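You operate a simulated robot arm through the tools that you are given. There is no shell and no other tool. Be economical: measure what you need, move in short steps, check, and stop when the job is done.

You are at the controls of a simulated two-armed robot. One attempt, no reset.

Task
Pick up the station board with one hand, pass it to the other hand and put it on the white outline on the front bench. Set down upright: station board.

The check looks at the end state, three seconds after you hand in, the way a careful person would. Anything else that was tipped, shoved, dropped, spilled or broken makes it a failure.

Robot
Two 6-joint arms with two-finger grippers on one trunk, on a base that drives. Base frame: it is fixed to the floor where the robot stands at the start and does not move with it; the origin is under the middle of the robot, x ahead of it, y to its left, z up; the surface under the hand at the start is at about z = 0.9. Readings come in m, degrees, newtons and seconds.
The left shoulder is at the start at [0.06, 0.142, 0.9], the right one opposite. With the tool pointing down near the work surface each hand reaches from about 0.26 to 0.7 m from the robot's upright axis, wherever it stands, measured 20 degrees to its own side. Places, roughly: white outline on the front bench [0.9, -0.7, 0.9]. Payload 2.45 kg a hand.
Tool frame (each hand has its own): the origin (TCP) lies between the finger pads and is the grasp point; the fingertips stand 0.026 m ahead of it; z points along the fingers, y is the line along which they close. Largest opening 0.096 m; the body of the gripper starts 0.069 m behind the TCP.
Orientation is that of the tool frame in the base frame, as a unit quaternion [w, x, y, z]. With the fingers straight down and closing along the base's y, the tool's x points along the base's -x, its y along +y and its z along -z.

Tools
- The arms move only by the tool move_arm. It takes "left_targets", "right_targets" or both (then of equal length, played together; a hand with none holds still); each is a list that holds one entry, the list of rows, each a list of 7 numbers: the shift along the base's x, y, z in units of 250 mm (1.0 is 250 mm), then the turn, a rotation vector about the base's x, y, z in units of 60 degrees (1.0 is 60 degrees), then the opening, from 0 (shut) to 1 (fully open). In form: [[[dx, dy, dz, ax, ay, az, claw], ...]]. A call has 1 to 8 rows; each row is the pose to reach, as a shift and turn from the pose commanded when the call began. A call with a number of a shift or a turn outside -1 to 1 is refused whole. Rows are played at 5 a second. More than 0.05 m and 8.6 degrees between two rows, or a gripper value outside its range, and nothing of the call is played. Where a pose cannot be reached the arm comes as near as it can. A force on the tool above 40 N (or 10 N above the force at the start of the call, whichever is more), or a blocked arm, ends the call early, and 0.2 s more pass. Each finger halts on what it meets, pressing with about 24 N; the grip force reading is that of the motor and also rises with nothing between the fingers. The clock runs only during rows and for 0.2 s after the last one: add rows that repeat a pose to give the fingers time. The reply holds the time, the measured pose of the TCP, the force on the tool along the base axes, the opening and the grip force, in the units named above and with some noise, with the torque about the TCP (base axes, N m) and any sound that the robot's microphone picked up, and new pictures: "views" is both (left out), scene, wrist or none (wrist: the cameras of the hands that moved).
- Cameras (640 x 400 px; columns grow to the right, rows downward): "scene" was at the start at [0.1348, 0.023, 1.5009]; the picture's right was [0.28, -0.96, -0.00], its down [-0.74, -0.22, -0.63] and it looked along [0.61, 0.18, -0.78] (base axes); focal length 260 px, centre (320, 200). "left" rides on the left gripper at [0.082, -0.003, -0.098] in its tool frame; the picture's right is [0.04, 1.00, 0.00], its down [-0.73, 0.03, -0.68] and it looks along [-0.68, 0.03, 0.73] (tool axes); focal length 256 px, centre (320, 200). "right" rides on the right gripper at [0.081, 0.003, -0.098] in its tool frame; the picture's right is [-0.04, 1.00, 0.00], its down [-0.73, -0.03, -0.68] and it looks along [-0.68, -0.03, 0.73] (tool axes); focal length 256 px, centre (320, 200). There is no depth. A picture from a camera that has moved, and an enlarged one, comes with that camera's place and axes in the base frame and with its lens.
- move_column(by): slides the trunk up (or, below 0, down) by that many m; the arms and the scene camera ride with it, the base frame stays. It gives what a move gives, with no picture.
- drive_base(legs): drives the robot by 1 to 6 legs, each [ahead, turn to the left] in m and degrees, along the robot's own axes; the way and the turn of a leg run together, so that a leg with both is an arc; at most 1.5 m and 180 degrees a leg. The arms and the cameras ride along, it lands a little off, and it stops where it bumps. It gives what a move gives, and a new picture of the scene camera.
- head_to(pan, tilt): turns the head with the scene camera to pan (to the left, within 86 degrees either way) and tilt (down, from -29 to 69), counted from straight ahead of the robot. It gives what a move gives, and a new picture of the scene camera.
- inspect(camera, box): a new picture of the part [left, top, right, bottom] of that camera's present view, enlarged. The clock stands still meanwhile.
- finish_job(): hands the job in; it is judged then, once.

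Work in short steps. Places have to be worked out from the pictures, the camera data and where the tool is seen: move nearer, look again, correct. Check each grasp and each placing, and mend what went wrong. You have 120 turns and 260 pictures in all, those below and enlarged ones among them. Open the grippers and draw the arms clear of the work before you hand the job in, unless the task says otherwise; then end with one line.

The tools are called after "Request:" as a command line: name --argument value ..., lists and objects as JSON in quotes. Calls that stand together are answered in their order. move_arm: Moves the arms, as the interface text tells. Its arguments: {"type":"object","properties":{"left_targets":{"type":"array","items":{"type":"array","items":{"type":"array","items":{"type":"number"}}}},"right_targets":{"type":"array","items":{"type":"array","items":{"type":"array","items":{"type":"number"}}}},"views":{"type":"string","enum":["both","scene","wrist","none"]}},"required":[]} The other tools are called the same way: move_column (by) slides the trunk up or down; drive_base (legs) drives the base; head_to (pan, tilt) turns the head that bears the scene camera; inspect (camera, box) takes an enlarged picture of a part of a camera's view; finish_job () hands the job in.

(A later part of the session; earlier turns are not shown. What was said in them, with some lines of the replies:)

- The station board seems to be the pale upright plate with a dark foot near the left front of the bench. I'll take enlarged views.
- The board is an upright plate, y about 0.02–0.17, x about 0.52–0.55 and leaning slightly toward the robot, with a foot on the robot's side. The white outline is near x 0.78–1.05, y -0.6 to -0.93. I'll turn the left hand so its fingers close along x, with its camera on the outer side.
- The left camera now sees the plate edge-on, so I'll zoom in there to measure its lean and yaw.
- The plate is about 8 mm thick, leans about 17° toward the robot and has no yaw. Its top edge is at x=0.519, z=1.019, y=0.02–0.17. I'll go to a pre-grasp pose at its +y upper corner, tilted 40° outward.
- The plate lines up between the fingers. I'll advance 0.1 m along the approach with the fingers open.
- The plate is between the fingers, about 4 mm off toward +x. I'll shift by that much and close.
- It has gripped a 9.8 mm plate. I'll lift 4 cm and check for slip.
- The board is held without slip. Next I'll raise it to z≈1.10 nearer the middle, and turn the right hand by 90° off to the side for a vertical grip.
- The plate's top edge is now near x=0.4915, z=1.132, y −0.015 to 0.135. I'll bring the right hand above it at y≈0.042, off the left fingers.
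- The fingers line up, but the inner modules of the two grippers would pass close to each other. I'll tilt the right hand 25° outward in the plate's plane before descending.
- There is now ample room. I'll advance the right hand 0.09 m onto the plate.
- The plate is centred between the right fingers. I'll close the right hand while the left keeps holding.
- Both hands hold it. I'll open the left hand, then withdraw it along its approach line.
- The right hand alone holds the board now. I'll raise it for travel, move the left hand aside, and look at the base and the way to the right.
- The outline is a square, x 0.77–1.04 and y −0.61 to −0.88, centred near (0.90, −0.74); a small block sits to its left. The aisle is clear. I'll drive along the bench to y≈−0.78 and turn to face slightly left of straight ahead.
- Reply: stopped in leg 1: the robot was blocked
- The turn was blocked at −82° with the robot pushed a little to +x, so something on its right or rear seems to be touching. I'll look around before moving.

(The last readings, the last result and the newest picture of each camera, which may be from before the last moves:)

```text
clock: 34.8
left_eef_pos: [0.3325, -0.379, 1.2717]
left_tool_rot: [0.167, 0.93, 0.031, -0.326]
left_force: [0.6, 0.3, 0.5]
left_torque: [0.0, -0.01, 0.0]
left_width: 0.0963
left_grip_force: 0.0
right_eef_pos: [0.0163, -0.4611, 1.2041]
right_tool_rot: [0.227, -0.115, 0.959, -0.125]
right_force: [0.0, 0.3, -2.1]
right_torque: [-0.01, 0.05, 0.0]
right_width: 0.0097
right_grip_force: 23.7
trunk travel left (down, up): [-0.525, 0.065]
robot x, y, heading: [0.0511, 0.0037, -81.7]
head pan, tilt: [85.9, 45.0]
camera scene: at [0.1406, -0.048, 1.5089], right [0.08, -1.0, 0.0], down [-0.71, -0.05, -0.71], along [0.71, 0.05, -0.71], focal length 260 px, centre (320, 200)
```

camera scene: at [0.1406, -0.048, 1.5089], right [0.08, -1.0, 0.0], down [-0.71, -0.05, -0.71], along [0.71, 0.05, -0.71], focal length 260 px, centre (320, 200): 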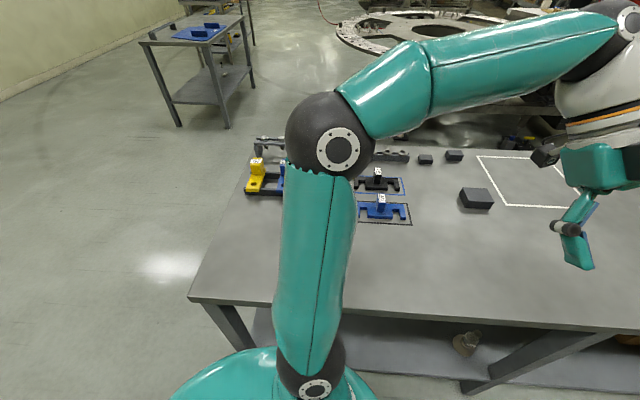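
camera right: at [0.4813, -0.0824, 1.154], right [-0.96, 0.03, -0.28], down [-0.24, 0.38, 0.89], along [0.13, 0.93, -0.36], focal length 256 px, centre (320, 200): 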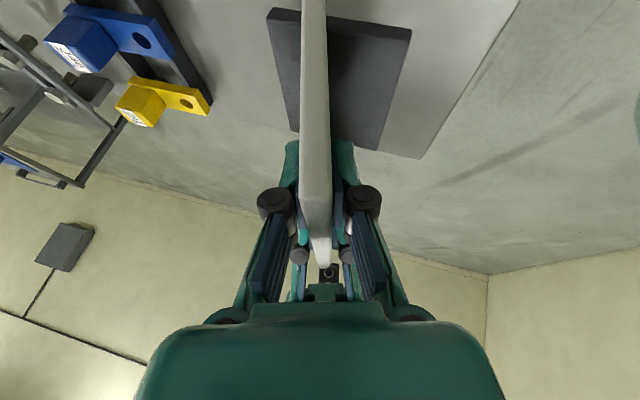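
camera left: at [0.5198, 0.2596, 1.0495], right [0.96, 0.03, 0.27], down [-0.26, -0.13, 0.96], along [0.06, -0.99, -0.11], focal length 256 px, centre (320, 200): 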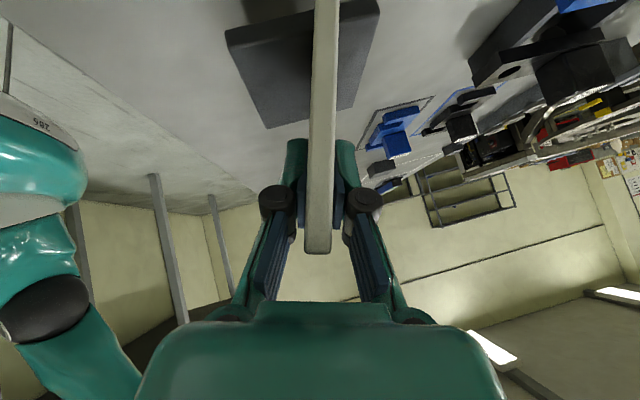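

The bench hasn't moved and nothing obvious shows. I'll look steeply down on both sides.

Request:
head_to --pan 86 --tilt 69

Request:
head_to --pan -86 --tilt 69

```text
clock: 35.6
left_eef_pos: [0.3325, -0.3799, 1.2696]
left_tool_rot: [0.167, 0.93, 0.031, -0.325]
left_force: [-0.4, 0.7, -0.2]
left_torque: [0.01, 0.0, 0.02]
left_width: 0.096
left_grip_force: 0.0
right_eef_pos: [0.0157, -0.4605, 1.2041]
right_tool_rot: [0.226, -0.115, 0.959, -0.125]
right_force: [-0.2, -0.4, -2.1]
right_torque: [0.0, 0.07, 0.01]
right_width: 0.0097
right_grip_force: 24.5
trunk travel left (down, up): [-0.525, 0.065]
robot x, y, heading: [0.049, 0.0029, -81.4]
head pan, tilt: [85.9, 68.8]
camera scene: at [0.1153, -0.0499, 1.4801], right [0.08, -1.0, 0.0], down [-0.93, -0.07, -0.36], along [0.36, 0.03, -0.93], focal length 260 px, centre (320, 200)
```

scene: 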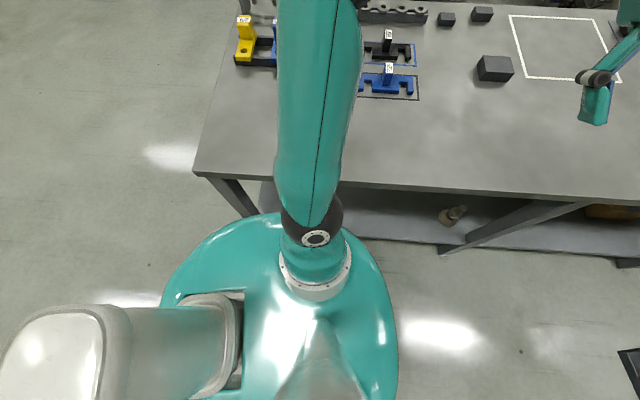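

```text
clock: 38.2
left_eef_pos: [0.3324, -0.3798, 1.2727]
left_tool_rot: [0.167, 0.93, 0.032, -0.325]
left_force: [0.3, -0.1, -0.4]
left_torque: [0.0, -0.01, 0.01]
left_width: 0.096
left_grip_force: 0.1
right_eef_pos: [0.0165, -0.4606, 1.2034]
right_tool_rot: [0.226, -0.115, 0.959, -0.125]
right_force: [0.1, 0.0, -1.9]
right_torque: [0.01, 0.05, -0.03]
right_width: 0.0097
right_grip_force: 24.0
trunk travel left (down, up): [-0.525, 0.065]
robot x, y, heading: [0.0493, 0.0071, -82.0]
head pan, tilt: [-85.9, 68.8]
camera scene: at [0.0049, -0.0662, 1.48], right [-0.22, 0.98, 0.0], down [0.91, 0.2, -0.36], along [-0.35, -0.08, -0.93], focal length 260 px, centre (320, 200)
```

scene: 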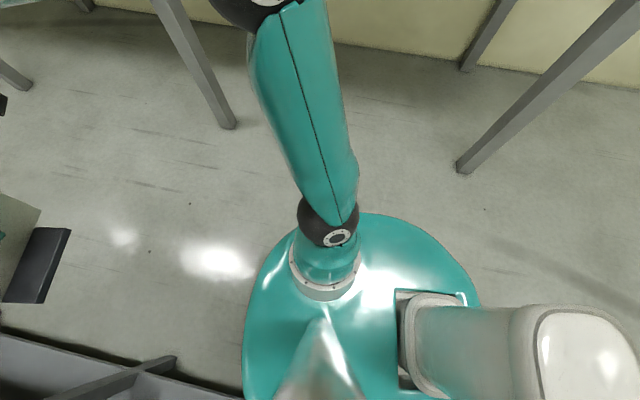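

The base most likely touched the bench's lower structure. I'll turn back left part way, then reverse away from the bench before turning again.

Request:
drive_base --legs '[[0, 35]]'

```text
clock: 40.5
left_eef_pos: [0.501, -0.1491, 1.2702]
left_tool_rot: [0.257, 0.878, 0.31, -0.26]
left_force: [0.9, -0.4, -0.9]
left_torque: [0.01, 0.0, -0.03]
left_width: 0.0962
left_grip_force: 0.1
right_eef_pos: [0.2894, -0.396, 1.2037]
right_tool_rot: [0.253, -0.399, 0.88, -0.052]
right_force: [0.0, -0.7, -2.3]
right_torque: [-0.01, 0.06, -0.04]
right_width: 0.0096
right_grip_force: 23.1
trunk travel left (down, up): [-0.525, 0.065]
robot x, y, heading: [0.0353, -0.0127, -46.5]
head pan, tilt: [-85.9, 68.8]
camera scene: at [0.0391, -0.0941, 1.48], right [-0.74, 0.68, 0.0], down [0.63, 0.69, -0.36], along [-0.25, -0.27, -0.93], focal length 260 px, centre (320, 200)
```

scene: 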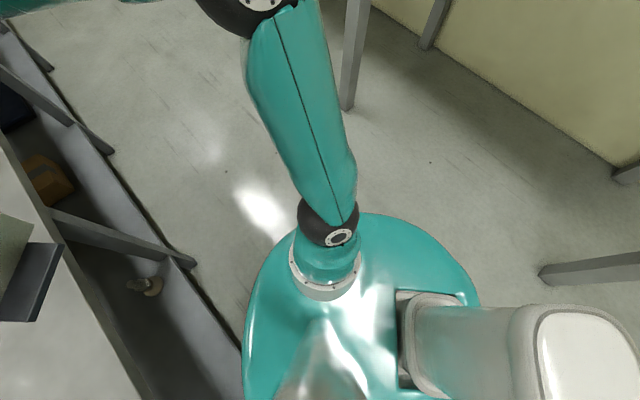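

Turning back worked. I'll reverse 0.3 m away from the bench, then face along the aisle.

Request:
drive_base --legs '[[-0.3, 0], [0, -43.5]]'

```text
clock: 44.9
left_eef_pos: [0.0575, -0.2167, 1.2726]
left_tool_rot: [0.138, 0.929, -0.05, -0.339]
left_force: [1.3, -0.5, 0.0]
left_torque: [0.02, 0.0, -0.01]
left_width: 0.0962
left_grip_force: 0.2
right_eef_pos: [-0.2681, -0.2415, 1.2041]
right_tool_rot: [0.214, -0.031, 0.966, -0.144]
right_force: [0.5, 0.4, -1.8]
right_torque: [0.04, 0.02, -0.02]
right_width: 0.0099
right_grip_force: 23.9
trunk travel left (down, up): [-0.525, 0.065]
robot x, y, heading: [-0.1418, 0.209, -91.3]
head pan, tilt: [-85.9, 68.8]
camera scene: at [-0.2023, 0.1483, 1.4801], right [-0.05, 1.0, 0.0], down [0.93, 0.04, -0.36], along [-0.36, -0.02, -0.93], focal length 260 px, centre (320, 200)
```

scene: 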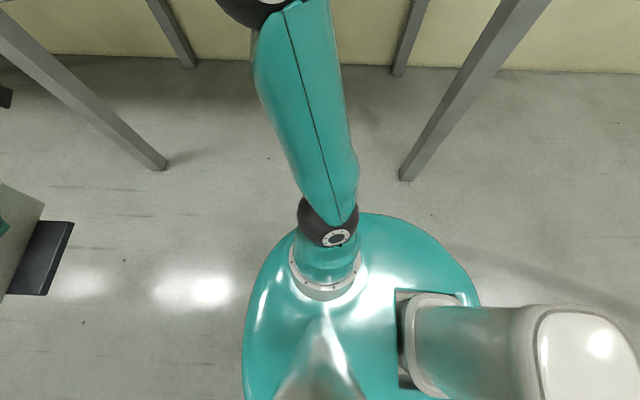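

That turn succeeded. I'll drive 1.05 m along the aisle, then turn left to heading ~+20°.

Request:
drive_base --legs '[[1.05, 0], [0, 111]]'

Request:
head_to --pan -20 --tilt 62

```text
clock: 54.3
left_eef_pos: [0.2634, -0.6411, 1.2715]
left_tool_rot: [0.336, 0.699, 0.613, -0.147]
left_force: [0.0, 1.1, -0.6]
left_torque: [-0.1, 0.04, 0.0]
left_width: 0.096
left_grip_force: 0.1
right_eef_pos: [0.281, -0.967, 1.2059]
right_tool_rot: [-0.252, 0.698, -0.668, -0.046]
right_force: [1.0, 1.8, -1.8]
right_torque: [-0.11, 0.09, -0.01]
right_width: 0.0097
right_grip_force: 24.5
trunk travel left (down, up): [-0.525, 0.065]
robot x, y, heading: [-0.1725, -0.8923, -0.6]
head pan, tilt: [-85.9, 68.8]
stopped in leg 2: the robot was blocked; the commanded pose is now the measured one
camera scene: at [-0.1075, -0.9413, 1.4801], right [-1.0, -0.06, 0.0], down [-0.06, 0.93, -0.37], along [0.02, -0.36, -0.93], focal length 260 px, centre (320, 200)
```

scene: 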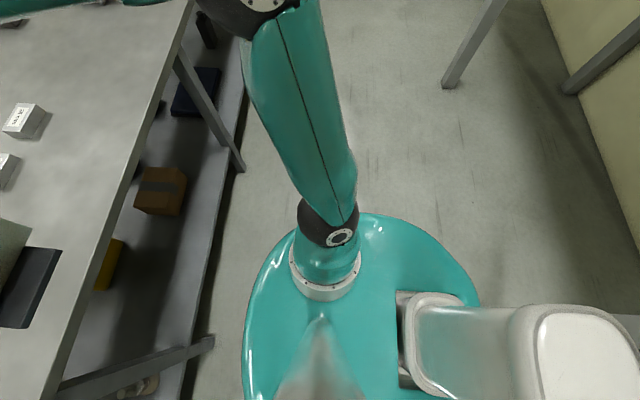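

```text
clock: 55.7
left_eef_pos: [0.262, -0.6447, 1.2736]
left_tool_rot: [0.336, 0.699, 0.614, -0.146]
left_force: [0.0, 0.4, 0.2]
left_torque: [0.01, 0.04, 0.01]
left_width: 0.0959
left_grip_force: 0.0
right_eef_pos: [0.2794, -0.9701, 1.2051]
right_tool_rot: [-0.254, 0.698, -0.668, -0.048]
right_force: [0.1, 0.5, -2.5]
right_torque: [-0.04, 0.01, -0.05]
right_width: 0.0096
right_grip_force: 23.8
trunk travel left (down, up): [-0.525, 0.065]
robot x, y, heading: [-0.1754, -0.8904, -0.6]
head pan, tilt: [-20.0, 62.0]
camera scene: at [-0.0524, -0.9125, 1.4871], right [-0.35, -0.94, 0.0], down [-0.83, 0.31, -0.47], along [0.44, -0.17, -0.88], focal length 260 px, centre (320, 200)
```

scene: 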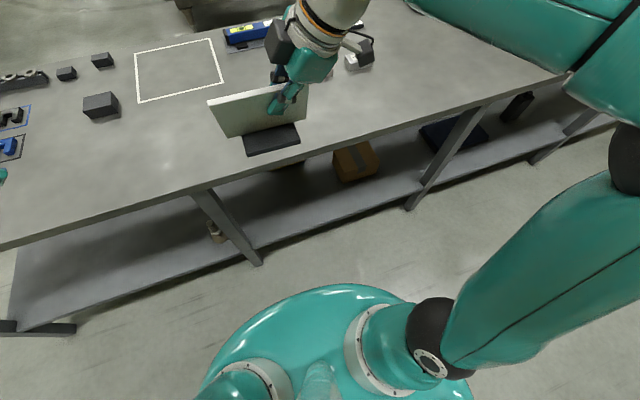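

The robot stopped at heading ~0, probably with its tail near the wall post. I'll drive ahead a little, then arc left toward the outline.

Request:
drive_base --legs '[[0.1, 0], [0.13, 18]]'

```text
clock: 58.0
left_eef_pos: [0.3901, -0.5026, 1.2734]
left_tool_rot: [0.354, 0.595, 0.716, -0.091]
left_force: [-0.1, -0.2, -0.2]
left_torque: [-0.05, -0.01, -0.04]
left_width: 0.0959
left_grip_force: 0.0
right_eef_pos: [0.5086, -0.8093, 1.2043]
right_tool_rot: [-0.243, 0.794, -0.55, -0.086]
right_force: [-0.6, -0.3, -2.7]
right_torque: [-0.06, 0.04, 0.01]
right_width: 0.0097
right_grip_force: 24.3
trunk travel left (down, up): [-0.525, 0.065]
robot x, y, heading: [0.0542, -0.8846, 17.3]
head pan, tilt: [-20.0, 62.0]
camera scene: at [0.1785, -0.8644, 1.4871], right [-0.05, -1.0, 0.0], down [-0.88, 0.04, -0.47], along [0.47, -0.02, -0.88], focal length 260 px, centre (320, 200)
```

scene: 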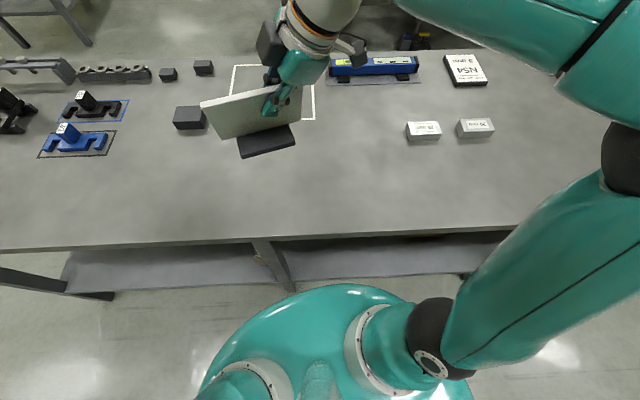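

The outline is within range: robot at (0.054, −0.885), heading 17°. I'll raise the trunk for reach and yaw the board about −107°, which aligns it with the outline and tilts the fingers outward.

Request:
move_column --by 0.06

Request:
move_arm --right_targets '[[[0, 0, 0, 0, 0, -0.125, 0], [0, 0, 0, 0, 0, -0.25, 0], [0, 0, 0, 0, 0, -0.375, 0], [0, 0, 0, 0, 0, -0.5, 0], [0, 0, 0, 0, 0, -0.625, 0], [0, 0, 0, 0, 0, -0.75, 0], [0, 0, 0, 0, 0, -0.875, 0], [0, 0, 0, 0, 0, -1, 0]]]' --views "none"

Request:
move_arm --right_targets '[[[0, 0, 0, 0, 0, -0.125, 0], [0, 0, 0, 0, 0, -0.25, 0], [0, 0, 0, 0, 0, -0.375, 0], [0, 0, 0, 0, 0, -0.5, 0], [0, 0, 0, 0, 0, -0.625, 0], [0, 0, 0, 0, 0, -0.75, 0], [0, 0, 0, 0, 0, -0.788, 0], [0, 0, 0, 0, 0, -0.788, 0]]]'

```text
clock: 59.0
left_eef_pos: [0.3902, -0.5049, 1.3331]
left_tool_rot: [0.354, 0.594, 0.717, -0.09]
left_force: [-0.2, 0.5, -0.3]
left_torque: [-0.02, 0.01, 0.01]
left_width: 0.0965
left_grip_force: 0.1
right_eef_pos: [0.507, -0.8078, 1.2654]
right_tool_rot: [-0.243, 0.794, -0.55, -0.086]
right_force: [-0.3, 1.5, -2.4]
right_torque: [-0.08, -0.02, -0.02]
right_width: 0.0098
right_grip_force: 24.6
trunk travel left (down, up): [-0.585, 0.005]
robot x, y, heading: [0.0515, -0.8804, 17.2]
head pan, tilt: [-20.0, 62.0]
```

```text
clock: 60.8
left_eef_pos: [0.3895, -0.5043, 1.3334]
left_tool_rot: [0.354, 0.594, 0.716, -0.091]
left_force: [-0.2, 0.3, 0.0]
left_torque: [0.01, 0.02, 0.01]
left_width: 0.0961
left_grip_force: 0.0
right_eef_pos: [0.5084, -0.8079, 1.267]
right_tool_rot: [0.254, -0.412, 0.874, -0.048]
right_force: [-0.4, -0.2, -1.2]
right_torque: [-0.05, 0.05, 0.02]
right_width: 0.0096
right_grip_force: 24.2
trunk travel left (down, up): [-0.585, 0.005]
robot x, y, heading: [0.0553, -0.8824, 17.2]
head pan, tilt: [-20.0, 62.0]
```

```text
clock: 62.5
left_eef_pos: [0.3888, -0.5046, 1.3334]
left_tool_rot: [0.354, 0.594, 0.717, -0.09]
left_force: [-0.2, 1.0, -0.1]
left_torque: [-0.01, -0.02, 0.0]
left_width: 0.096
left_grip_force: 0.1
right_eef_pos: [0.5088, -0.8093, 1.2649]
right_tool_rot: [0.214, -0.028, 0.966, -0.146]
right_force: [0.1, 0.1, -1.6]
right_torque: [0.01, 0.05, 0.0]
right_width: 0.0098
right_grip_force: 24.8
trunk travel left (down, up): [-0.585, 0.005]
robot x, y, heading: [0.0546, -0.8807, 17.2]
head pan, tilt: [-20.0, 62.0]
camera scene: at [0.1786, -0.865, 1.5471], right [-0.05, -1.0, 0.0], down [-0.88, 0.04, -0.47], along [0.47, -0.02, -0.88], focal length 260 px, centre (320, 200)
camera right: at [0.3926, -0.7899, 1.3166], right [0.05, 0.96, -0.28], down [0.38, 0.24, 0.89], along [0.92, -0.15, -0.35], focal length 256 px, centre (320, 200)
```

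scene: 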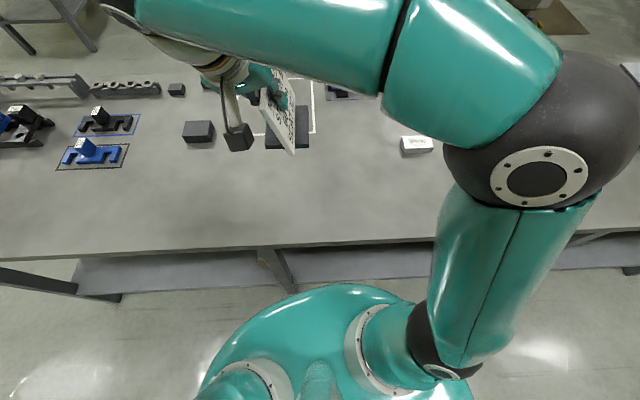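
right: 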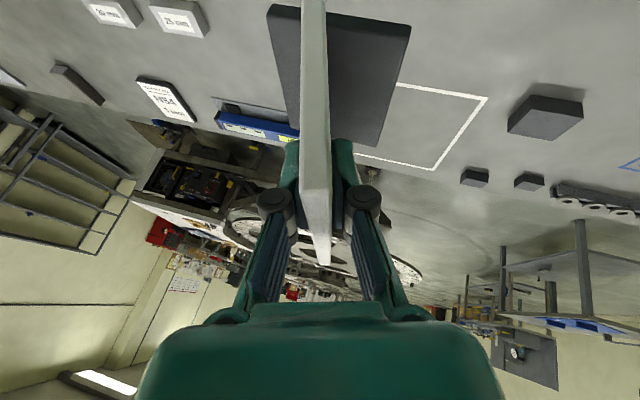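

The board now runs along x, its centre about 2.7 cm ahead of the TCP. I'll move it out toward the outline, lowering gradually.

Request:
move_arm --right_targets '[[[0.125, 0.035, -0.05, 0, 0, 0, 0], [0.25, 0.07, -0.1, 0, 0, 0, 0], [0.375, 0.105, -0.15, 0, 0, 0, 0], [0.5, 0.14, -0.2, 0, 0, 0, 0], [0.625, 0.175, -0.25, 0, 0, 0, 0], [0.75, 0.21, -0.3, 0, 0, 0, 0], [0.875, 0.245, -0.35, 0, 0, 0, 0], [1, 0.28, -0.4, 0, 0, 0, 0]]]'

```text
clock: 64.3
left_eef_pos: [0.3915, -0.5038, 1.3332]
left_tool_rot: [0.353, 0.594, 0.717, -0.091]
left_force: [0.0, -0.3, -0.3]
left_torque: [-0.01, 0.01, -0.01]
left_width: 0.0961
left_grip_force: 0.1
right_eef_pos: [0.7246, -0.7626, 1.147]
right_tool_rot: [0.212, -0.028, 0.966, -0.146]
right_force: [-0.2, -0.1, -1.6]
right_torque: [0.02, 0.09, 0.02]
right_width: 0.0097
right_grip_force: 23.9
right hand out of reach, approached as far as the arm can: row 7, 8
trunk travel left (down, up): [-0.585, 0.005]
robot x, y, heading: [0.0521, -0.8818, 17.3]
head pan, tilt: [-20.0, 62.0]
camera scene: at [0.181, -0.8649, 1.5469], right [-0.05, -1.0, 0.0], down [-0.88, 0.04, -0.47], along [0.47, -0.02, -0.88], focal length 260 px, centre (320, 200)
camera right: at [0.6096, -0.7444, 1.1978], right [0.04, 0.96, -0.28], down [0.38, 0.24, 0.89], along [0.92, -0.14, -0.36], focal length 256 px, centre (320, 200)
```

scene: 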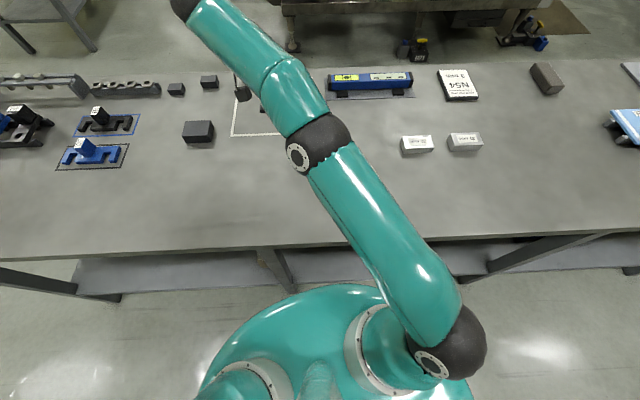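
right: 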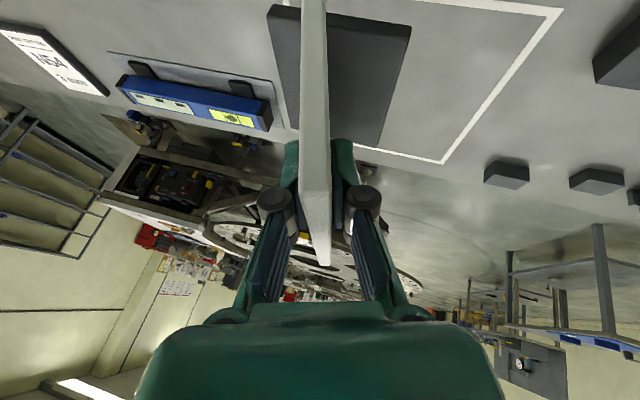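

The arm is at its limit at this height, so the shoulder must come closer. I'll drive ahead 6 cm while turning left 12°, with the board carried well above everything.

Request:
drive_base --legs '[[0.06, 12]]'

```text
clock: 65.6
left_eef_pos: [0.3557, -0.4184, 1.3323]
left_tool_rot: [0.362, 0.515, 0.775, -0.053]
left_force: [-0.7, 0.5, -0.3]
left_torque: [-0.02, 0.0, 0.0]
left_width: 0.0957
left_grip_force: 0.0
right_eef_pos: [0.7345, -0.602, 1.1475]
right_tool_rot: [0.227, -0.131, 0.957, -0.124]
right_force: [-0.1, 0.2, -2.2]
right_torque: [0.02, 0.03, -0.01]
right_width: 0.0096
right_grip_force: 24.6
trunk travel left (down, up): [-0.585, 0.005]
robot x, y, heading: [0.1145, -0.8674, 28.8]
head pan, tilt: [-20.0, 62.0]
camera scene: at [0.2298, -0.8238, 1.5471], right [0.16, -0.99, 0.0], down [-0.87, -0.14, -0.47], along [0.46, 0.07, -0.88], focal length 260 px, centre (320, 200)
```

scene: 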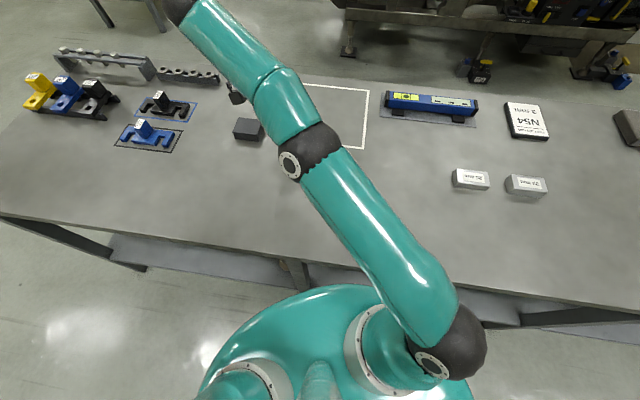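

Now at (0.115, −0.867), heading 29°. I'll swing the board back over the outline, correct its yaw by −11.5° and lower a bit.

Request:
move_arm --right_targets '[[[0, -0.09, 0, 0, 0, -0.05, 0], [0.03, -0.18, -0.03, 0, 0, -0.1, 0], [0.08, -0.27, -0.08, 0, 0, -0.15, 0], [0.14, -0.36, -0.13, 0, 0, -0.19, 0], [0.2, -0.432, -0.18, 0, 0, -0.19, 0], [0.262, -0.45, -0.23, 0, 0, -0.19, 0], [0.262, -0.45, -0.23, 0, 0, -0.19, 0]]]'

```text
clock: 67.2
left_eef_pos: [0.3564, -0.4195, 1.3339]
left_tool_rot: [0.362, 0.515, 0.775, -0.052]
left_force: [0.2, -0.1, -0.2]
left_torque: [0.0, 0.02, 0.03]
left_width: 0.096
left_grip_force: 0.1
right_eef_pos: [0.8002, -0.7168, 1.0873]
right_tool_rot: [0.213, -0.035, 0.966, -0.144]
right_force: [0.2, 0.8, -2.1]
right_torque: [0.01, 0.06, 0.01]
right_width: 0.0097
right_grip_force: 23.8
trunk travel left (down, up): [-0.585, 0.005]
robot x, y, heading: [0.1119, -0.8666, 28.9]
head pan, tilt: [-20.0, 62.0]
camera scene: at [0.2303, -0.8252, 1.5471], right [0.16, -0.99, 0.0], down [-0.87, -0.14, -0.47], along [0.46, 0.07, -0.88], focal length 260 px, centre (320, 200)
camera right: at [0.6844, -0.6998, 1.1389], right [0.03, 0.96, -0.28], down [0.38, 0.25, 0.89], along [0.93, -0.13, -0.36], focal length 256 px, centre (320, 200)
```

scene: 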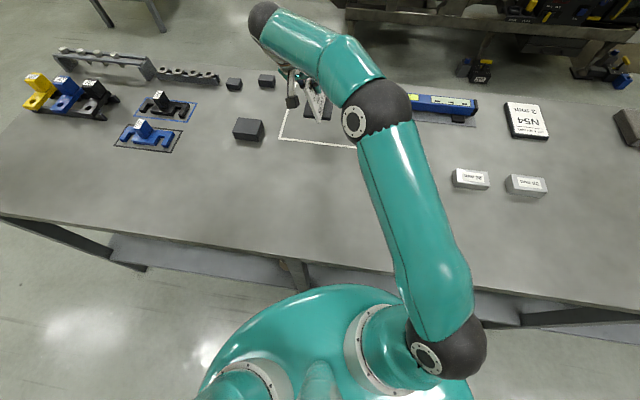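
right: 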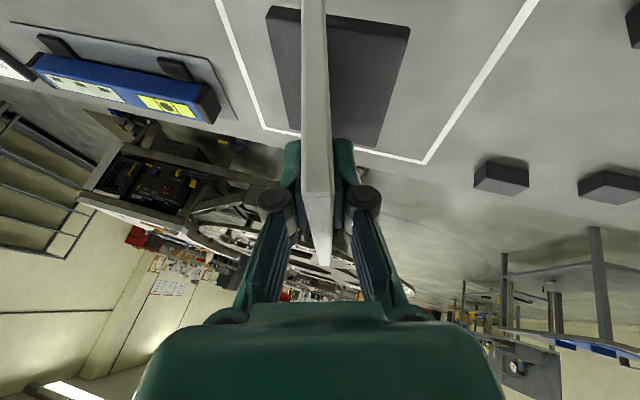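

The board is reachable and the outline's corners check out at (1.03, −0.61) and (1.04, −0.875). I'll move to about 3–4 cm above the bench with the board centred near (0.89, −0.742).

Request:
move_arm --right_targets '[[[0.05, -0.02, -0.06, 0, 0, 0, 0], [0.1, -0.05, -0.12, 0, 0, 0, 0], [0.16, -0.08, -0.18, 0, 0, 0, 0], [0.22, -0.1, -0.22, 0, 0, 0, 0], [0.256, -0.108, -0.25, 0, 0, 0, 0], [0.256, -0.108, -0.25, 0, 0, 0, 0]]]'

Request:
inspect --camera "scene" --box '[220, 60, 420, 180]'

```text
clock: 68.6
left_eef_pos: [0.3573, -0.421, 1.3344]
left_tool_rot: [0.362, 0.516, 0.775, -0.053]
left_force: [0.3, -0.2, 0.4]
left_torque: [0.0, -0.02, 0.05]
left_width: 0.0961
left_grip_force: 0.1
right_eef_pos: [0.8667, -0.7426, 1.0255]
right_tool_rot: [0.213, -0.035, 0.966, -0.145]
right_force: [0.5, -0.5, -1.8]
right_torque: [0.0, 0.05, -0.01]
right_width: 0.0096
right_grip_force: 24.0
trunk travel left (down, up): [-0.585, 0.005]
robot x, y, heading: [0.1082, -0.8648, 28.9]
head pan, tilt: [-20.0, 62.0]
camera scene: at [0.2306, -0.825, 1.5471], right [0.16, -0.99, 0.0], down [-0.87, -0.14, -0.47], along [0.46, 0.07, -0.88], focal length 260 px, centre (320, 200)
camera right: at [0.7498, -0.726, 1.0769], right [0.03, 0.96, -0.28], down [0.38, 0.25, 0.89], along [0.92, -0.13, -0.36], focal length 256 px, centre (320, 200)
```

scene: 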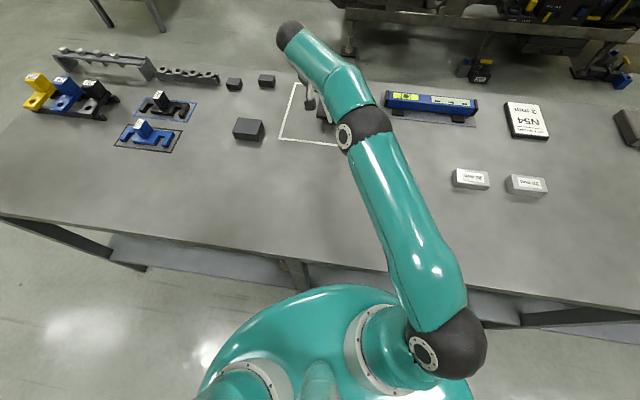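
right: 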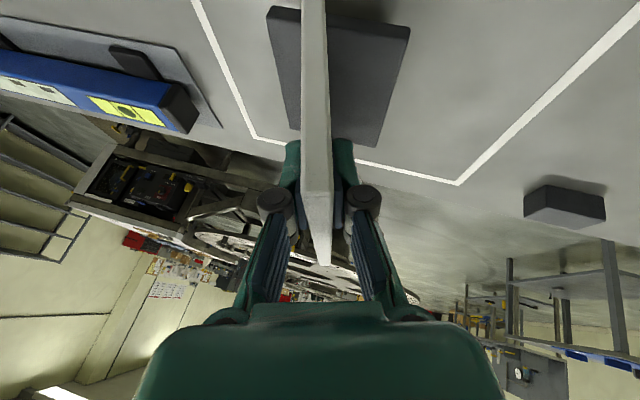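

```text
3.20 times, centred on (320, 120) of scene
camera zoom: at [0.2306, -0.825, 1.5471], right [0.16, -0.99, 0.0], down [-0.87, -0.14, -0.47], along [0.46, 0.07, -0.88], focal length 833 px, centre (320, 456)
```

zoom: 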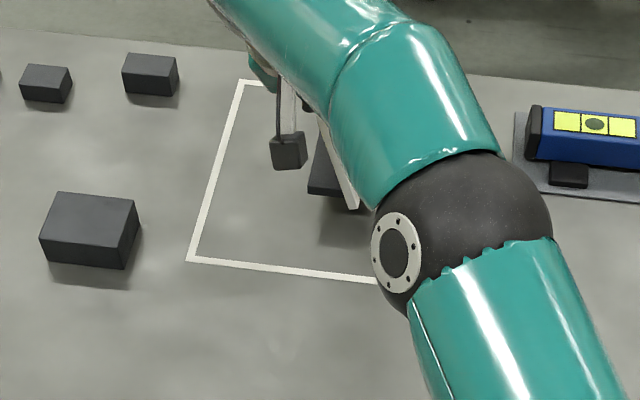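

Position is good and level. I'll lower slowly; contact is expected at TCP z≈0.990.

Request:
move_arm --right_targets '[[[0, 0, -0.024, 0, 0, 0, 0], [0, 0, -0.048, 0, 0, 0, 0], [0, 0, -0.072, 0, 0, 0, 0], [0, 0, -0.096, 0, 0, 0, 0], [0, 0, -0.12, 0, 0, 0, 0], [0, 0, -0.132, 0, 0, 0, 0]]]' --views "wrist"

```text
clock: 70.0
left_eef_pos: [0.3573, -0.4197, 1.3341]
left_tool_rot: [0.362, 0.515, 0.775, -0.053]
left_force: [0.4, -0.8, 0.7]
left_torque: [-0.01, 0.01, 0.01]
left_width: 0.0959
left_grip_force: 0.3
right_eef_pos: [0.8656, -0.7433, 0.9942]
right_tool_rot: [0.213, -0.035, 0.966, -0.145]
right_force: [-1.1, 0.6, -0.1]
right_torque: [0.05, -0.04, -0.01]
right_width: 0.0097
right_grip_force: 23.8
trunk travel left (down, up): [-0.585, 0.005]
robot x, y, heading: [0.1107, -0.8666, 29.0]
head pan, tilt: [-20.0, 62.0]
camera right: at [0.7494, -0.7254, 1.0445], right [0.03, 0.96, -0.28], down [0.38, 0.25, 0.89], along [0.93, -0.13, -0.36], focal length 256 px, centre (320, 200)
```

right: 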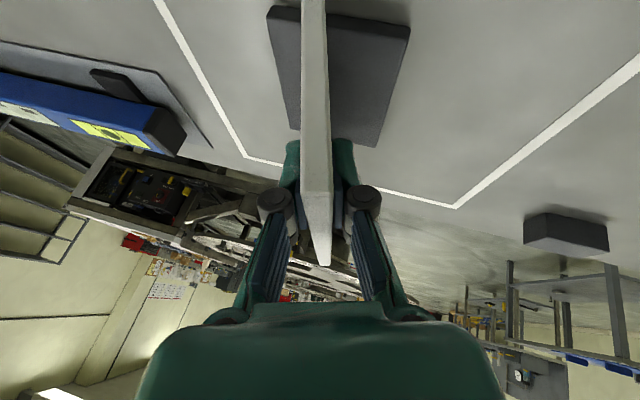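

The force has dropped from −2 N to about 0, so the foot may be just touching. I'll go 2–4 mm lower in tiny steps.

Request:
move_arm --right_targets '[[[0, 0, -0.004, 0, 0, 0, 0], [0, 0, -0.008, 0, 0, 0, 0], [0, 0, -0.008, 0, 0, 0, 0]]]' --views "none"

Request:
move_arm --right_targets '[[[0, 0, -0.004, 0, 0, 0, 0], [0, 0, -0.008, 0, 0, 0, 0], [0, 0, -0.008, 0, 0, 0, 0]]]' --views "wrist"

```text
clock: 70.8
left_eef_pos: [0.356, -0.4196, 1.3337]
left_tool_rot: [0.363, 0.515, 0.775, -0.053]
left_force: [1.1, -0.8, 0.1]
left_torque: [-0.01, -0.02, 0.03]
left_width: 0.096
left_grip_force: 0.0
right_eef_pos: [0.8665, -0.7447, 0.9926]
right_tool_rot: [0.214, -0.035, 0.966, -0.144]
right_force: [-0.2, 2.0, 3.7]
right_torque: [-0.01, -0.44, 0.19]
right_width: 0.0097
right_grip_force: 24.4
trunk travel left (down, up): [-0.585, 0.005]
robot x, y, heading: [0.1116, -0.8695, 29.1]
head pan, tilt: [-20.0, 62.0]
```

```text
clock: 71.6
left_eef_pos: [0.3544, -0.4204, 1.3343]
left_tool_rot: [0.362, 0.515, 0.775, -0.052]
left_force: [-0.3, -0.7, 0.1]
left_torque: [0.01, 0.0, 0.0]
left_width: 0.096
left_grip_force: 0.1
right_eef_pos: [0.8647, -0.7426, 0.9925]
right_tool_rot: [0.215, -0.035, 0.965, -0.144]
right_force: [2.6, 2.6, 13.3]
right_torque: [-0.06, -0.35, 0.11]
right_width: 0.0097
right_grip_force: 23.7
trunk travel left (down, up): [-0.585, 0.005]
robot x, y, heading: [0.1121, -0.8681, 29.0]
head pan, tilt: [-20.0, 62.0]
camera right: at [0.7484, -0.7258, 1.043], right [0.03, 0.96, -0.28], down [0.38, 0.25, 0.89], along [0.93, -0.13, -0.35], focal length 256 px, centre (320, 200)
```

right: 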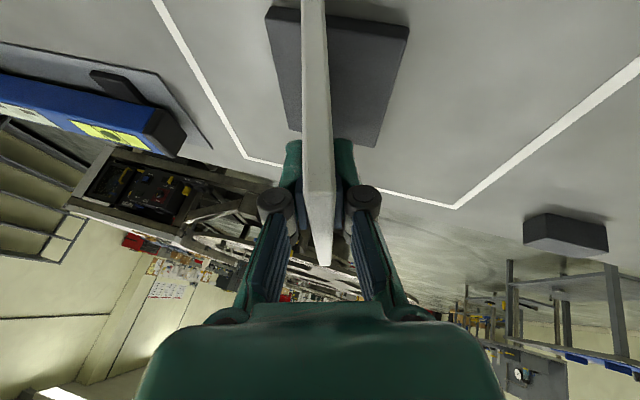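

The foot is firmly on the bench at z≈0.9925. I'll ease up 2 mm, open the fingers and check before withdrawing.

Request:
move_arm --right_targets '[[[0, 0, 0.008, 0, 0, 0, 0], [0, 0, 0.008, 0, 0, 0, 0.2], [0, 0, 0.008, 0, 0, 0, 0.4], [0, 0, 0.008, 0, 0, 0, 0.7], [0, 0, 0.008, 0, 0, 0, 1], [0, 0, 0.008, 0, 0, 0, 1], [0, 0, 0.008, 0, 0, 0, 1]]]' --views "wrist"

```text
clock: 73.2
left_eef_pos: [0.357, -0.4199, 1.3346]
left_tool_rot: [0.362, 0.515, 0.775, -0.053]
left_force: [0.7, -0.5, 0.0]
left_torque: [0.02, 0.01, 0.01]
left_width: 0.0959
left_grip_force: 0.1
right_eef_pos: [0.8632, -0.7437, 0.9923]
right_tool_rot: [0.214, -0.035, 0.966, -0.144]
right_force: [0.5, -0.4, -0.6]
right_torque: [-0.01, 0.04, 0.02]
right_width: 0.0962
right_grip_force: 0.1
trunk travel left (down, up): [-0.585, 0.005]
robot x, y, heading: [0.1111, -0.8651, 28.6]
head pan, tilt: [-20.0, 62.0]
camera right: at [0.7486, -0.7266, 1.0432], right [0.03, 0.96, -0.28], down [0.38, 0.25, 0.89], along [0.92, -0.13, -0.36], focal length 256 px, centre (320, 200)
```

right: 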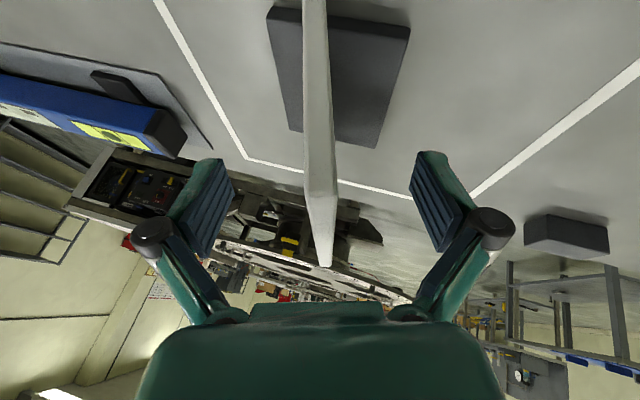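

It's released and standing upright. I'll withdraw along the approach line, then up and back.

Request:
move_arm --right_targets '[[[-0.04, 0.026, 0.085, 0, 0, 0, 1], [-0.084, 0.054, 0.174, 0, 0, 0, 1], [-0.126, 0.081, 0.26, 0, 0, 0, 1], [-0.168, 0.108, 0.348, 0, 0, 0, 1], [-0.24, 0.13, 0.45, 0, 0, 0, 1], [-0.36, 0.13, 0.55, 0, 0, 0, 1], [-0.5, 0.13, 0.65, 0, 0, 0, 1], [-0.65, 0.13, 0.72, 0, 0, 0, 1]]]' --views "wrist"

Request:
move_arm --right_targets '[[[-0.15, -0.06, 0.05, 0, 0, 0, 1], [-0.3, -0.15, 0.1, 0, 0, 0, 1], [-0.45, -0.25, 0.1, 0, 0, 0, 1], [-0.55, -0.35, 0.1, 0, 0, 0, 1]]]' --views "scene"

```text
clock: 75.0
left_eef_pos: [0.3544, -0.4199, 1.3345]
left_tool_rot: [0.362, 0.516, 0.775, -0.053]
left_force: [-0.5, 0.8, 0.3]
left_torque: [0.0, -0.03, 0.01]
left_width: 0.0959
left_grip_force: 0.0
right_eef_pos: [0.6997, -0.7122, 1.1726]
right_tool_rot: [0.213, -0.035, 0.966, -0.145]
right_force: [-0.2, 0.3, 0.5]
right_torque: [0.02, -0.04, 0.03]
right_width: 0.096
right_grip_force: 0.0
trunk travel left (down, up): [-0.585, 0.005]
robot x, y, heading: [0.1123, -0.8669, 29.0]
head pan, tilt: [-20.0, 62.0]
camera right: at [0.583, -0.6947, 1.2234], right [0.03, 0.96, -0.28], down [0.38, 0.25, 0.89], along [0.93, -0.13, -0.36], focal length 256 px, centre (320, 200)
```

right: 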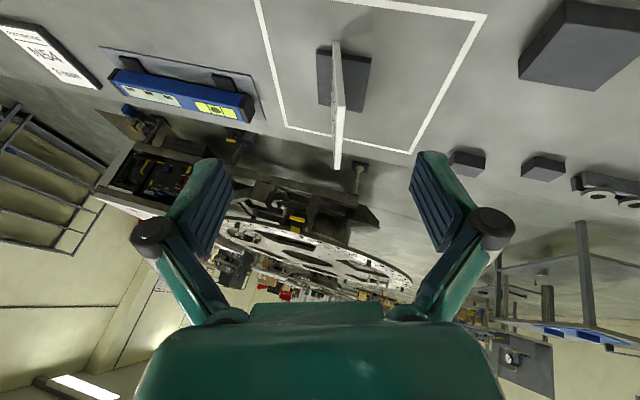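

```text
clock: 76.0
left_eef_pos: [0.3559, -0.4213, 1.3339]
left_tool_rot: [0.361, 0.515, 0.775, -0.052]
left_force: [0.4, 0.0, -0.1]
left_torque: [0.07, -0.01, 0.0]
left_width: 0.096
left_grip_force: 0.0
right_eef_pos: [0.561, -0.7998, 1.1972]
right_tool_rot: [0.214, -0.035, 0.965, -0.144]
right_force: [1.1, -0.6, -0.1]
right_torque: [0.04, -0.01, 0.03]
right_width: 0.096
right_grip_force: 0.0
trunk travel left (down, up): [-0.585, 0.005]
robot x, y, heading: [0.1123, -0.868, 28.9]
head pan, tilt: [-20.0, 62.0]
camera scene: at [0.2294, -0.8266, 1.5472], right [0.16, -0.99, 0.0], down [-0.87, -0.14, -0.47], along [0.46, 0.07, -0.88], focal length 260 px, centre (320, 200)
```

scene: 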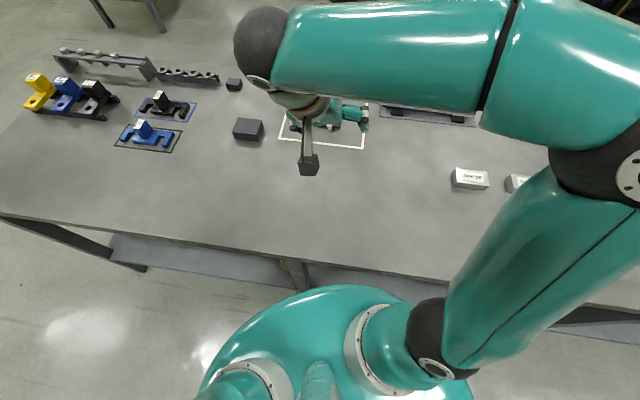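

The board stands inside the outline with nothing else disturbed. One last close look before I hand in.

Request:
inspect --camera "right" --box '[180, 0, 500, 200]'

```text
2.00 times, centred on (340, 100) of right
camera zoom: at [0.4463, -0.7838, 1.2486], right [0.03, 0.96, -0.28], down [0.38, 0.25, 0.89], along [0.93, -0.13, -0.36], focal length 512 px, centre (280, 400)
```

zoom: 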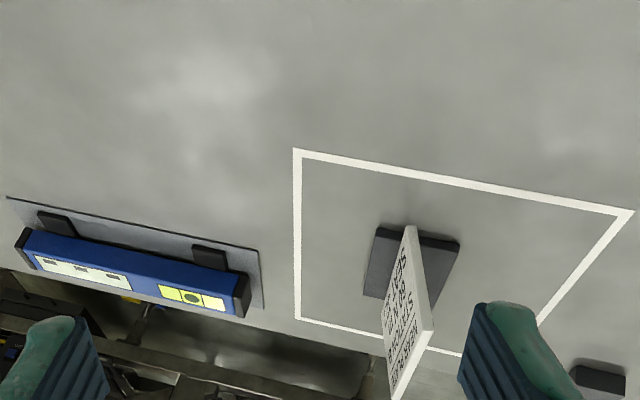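

The board is upright near the middle of the outline, and both hands are open and clear, so I'm handing in.

Request:
finish_job

```text
The job is handed in.
```

The left hand picked up the station board and passed it to the right hand, which set it down upright inside the white outline on the front bench. While turning, the base was blocked twice, the first time probably by the bench's lower structure, but nothing I could see was moved or knocked over.
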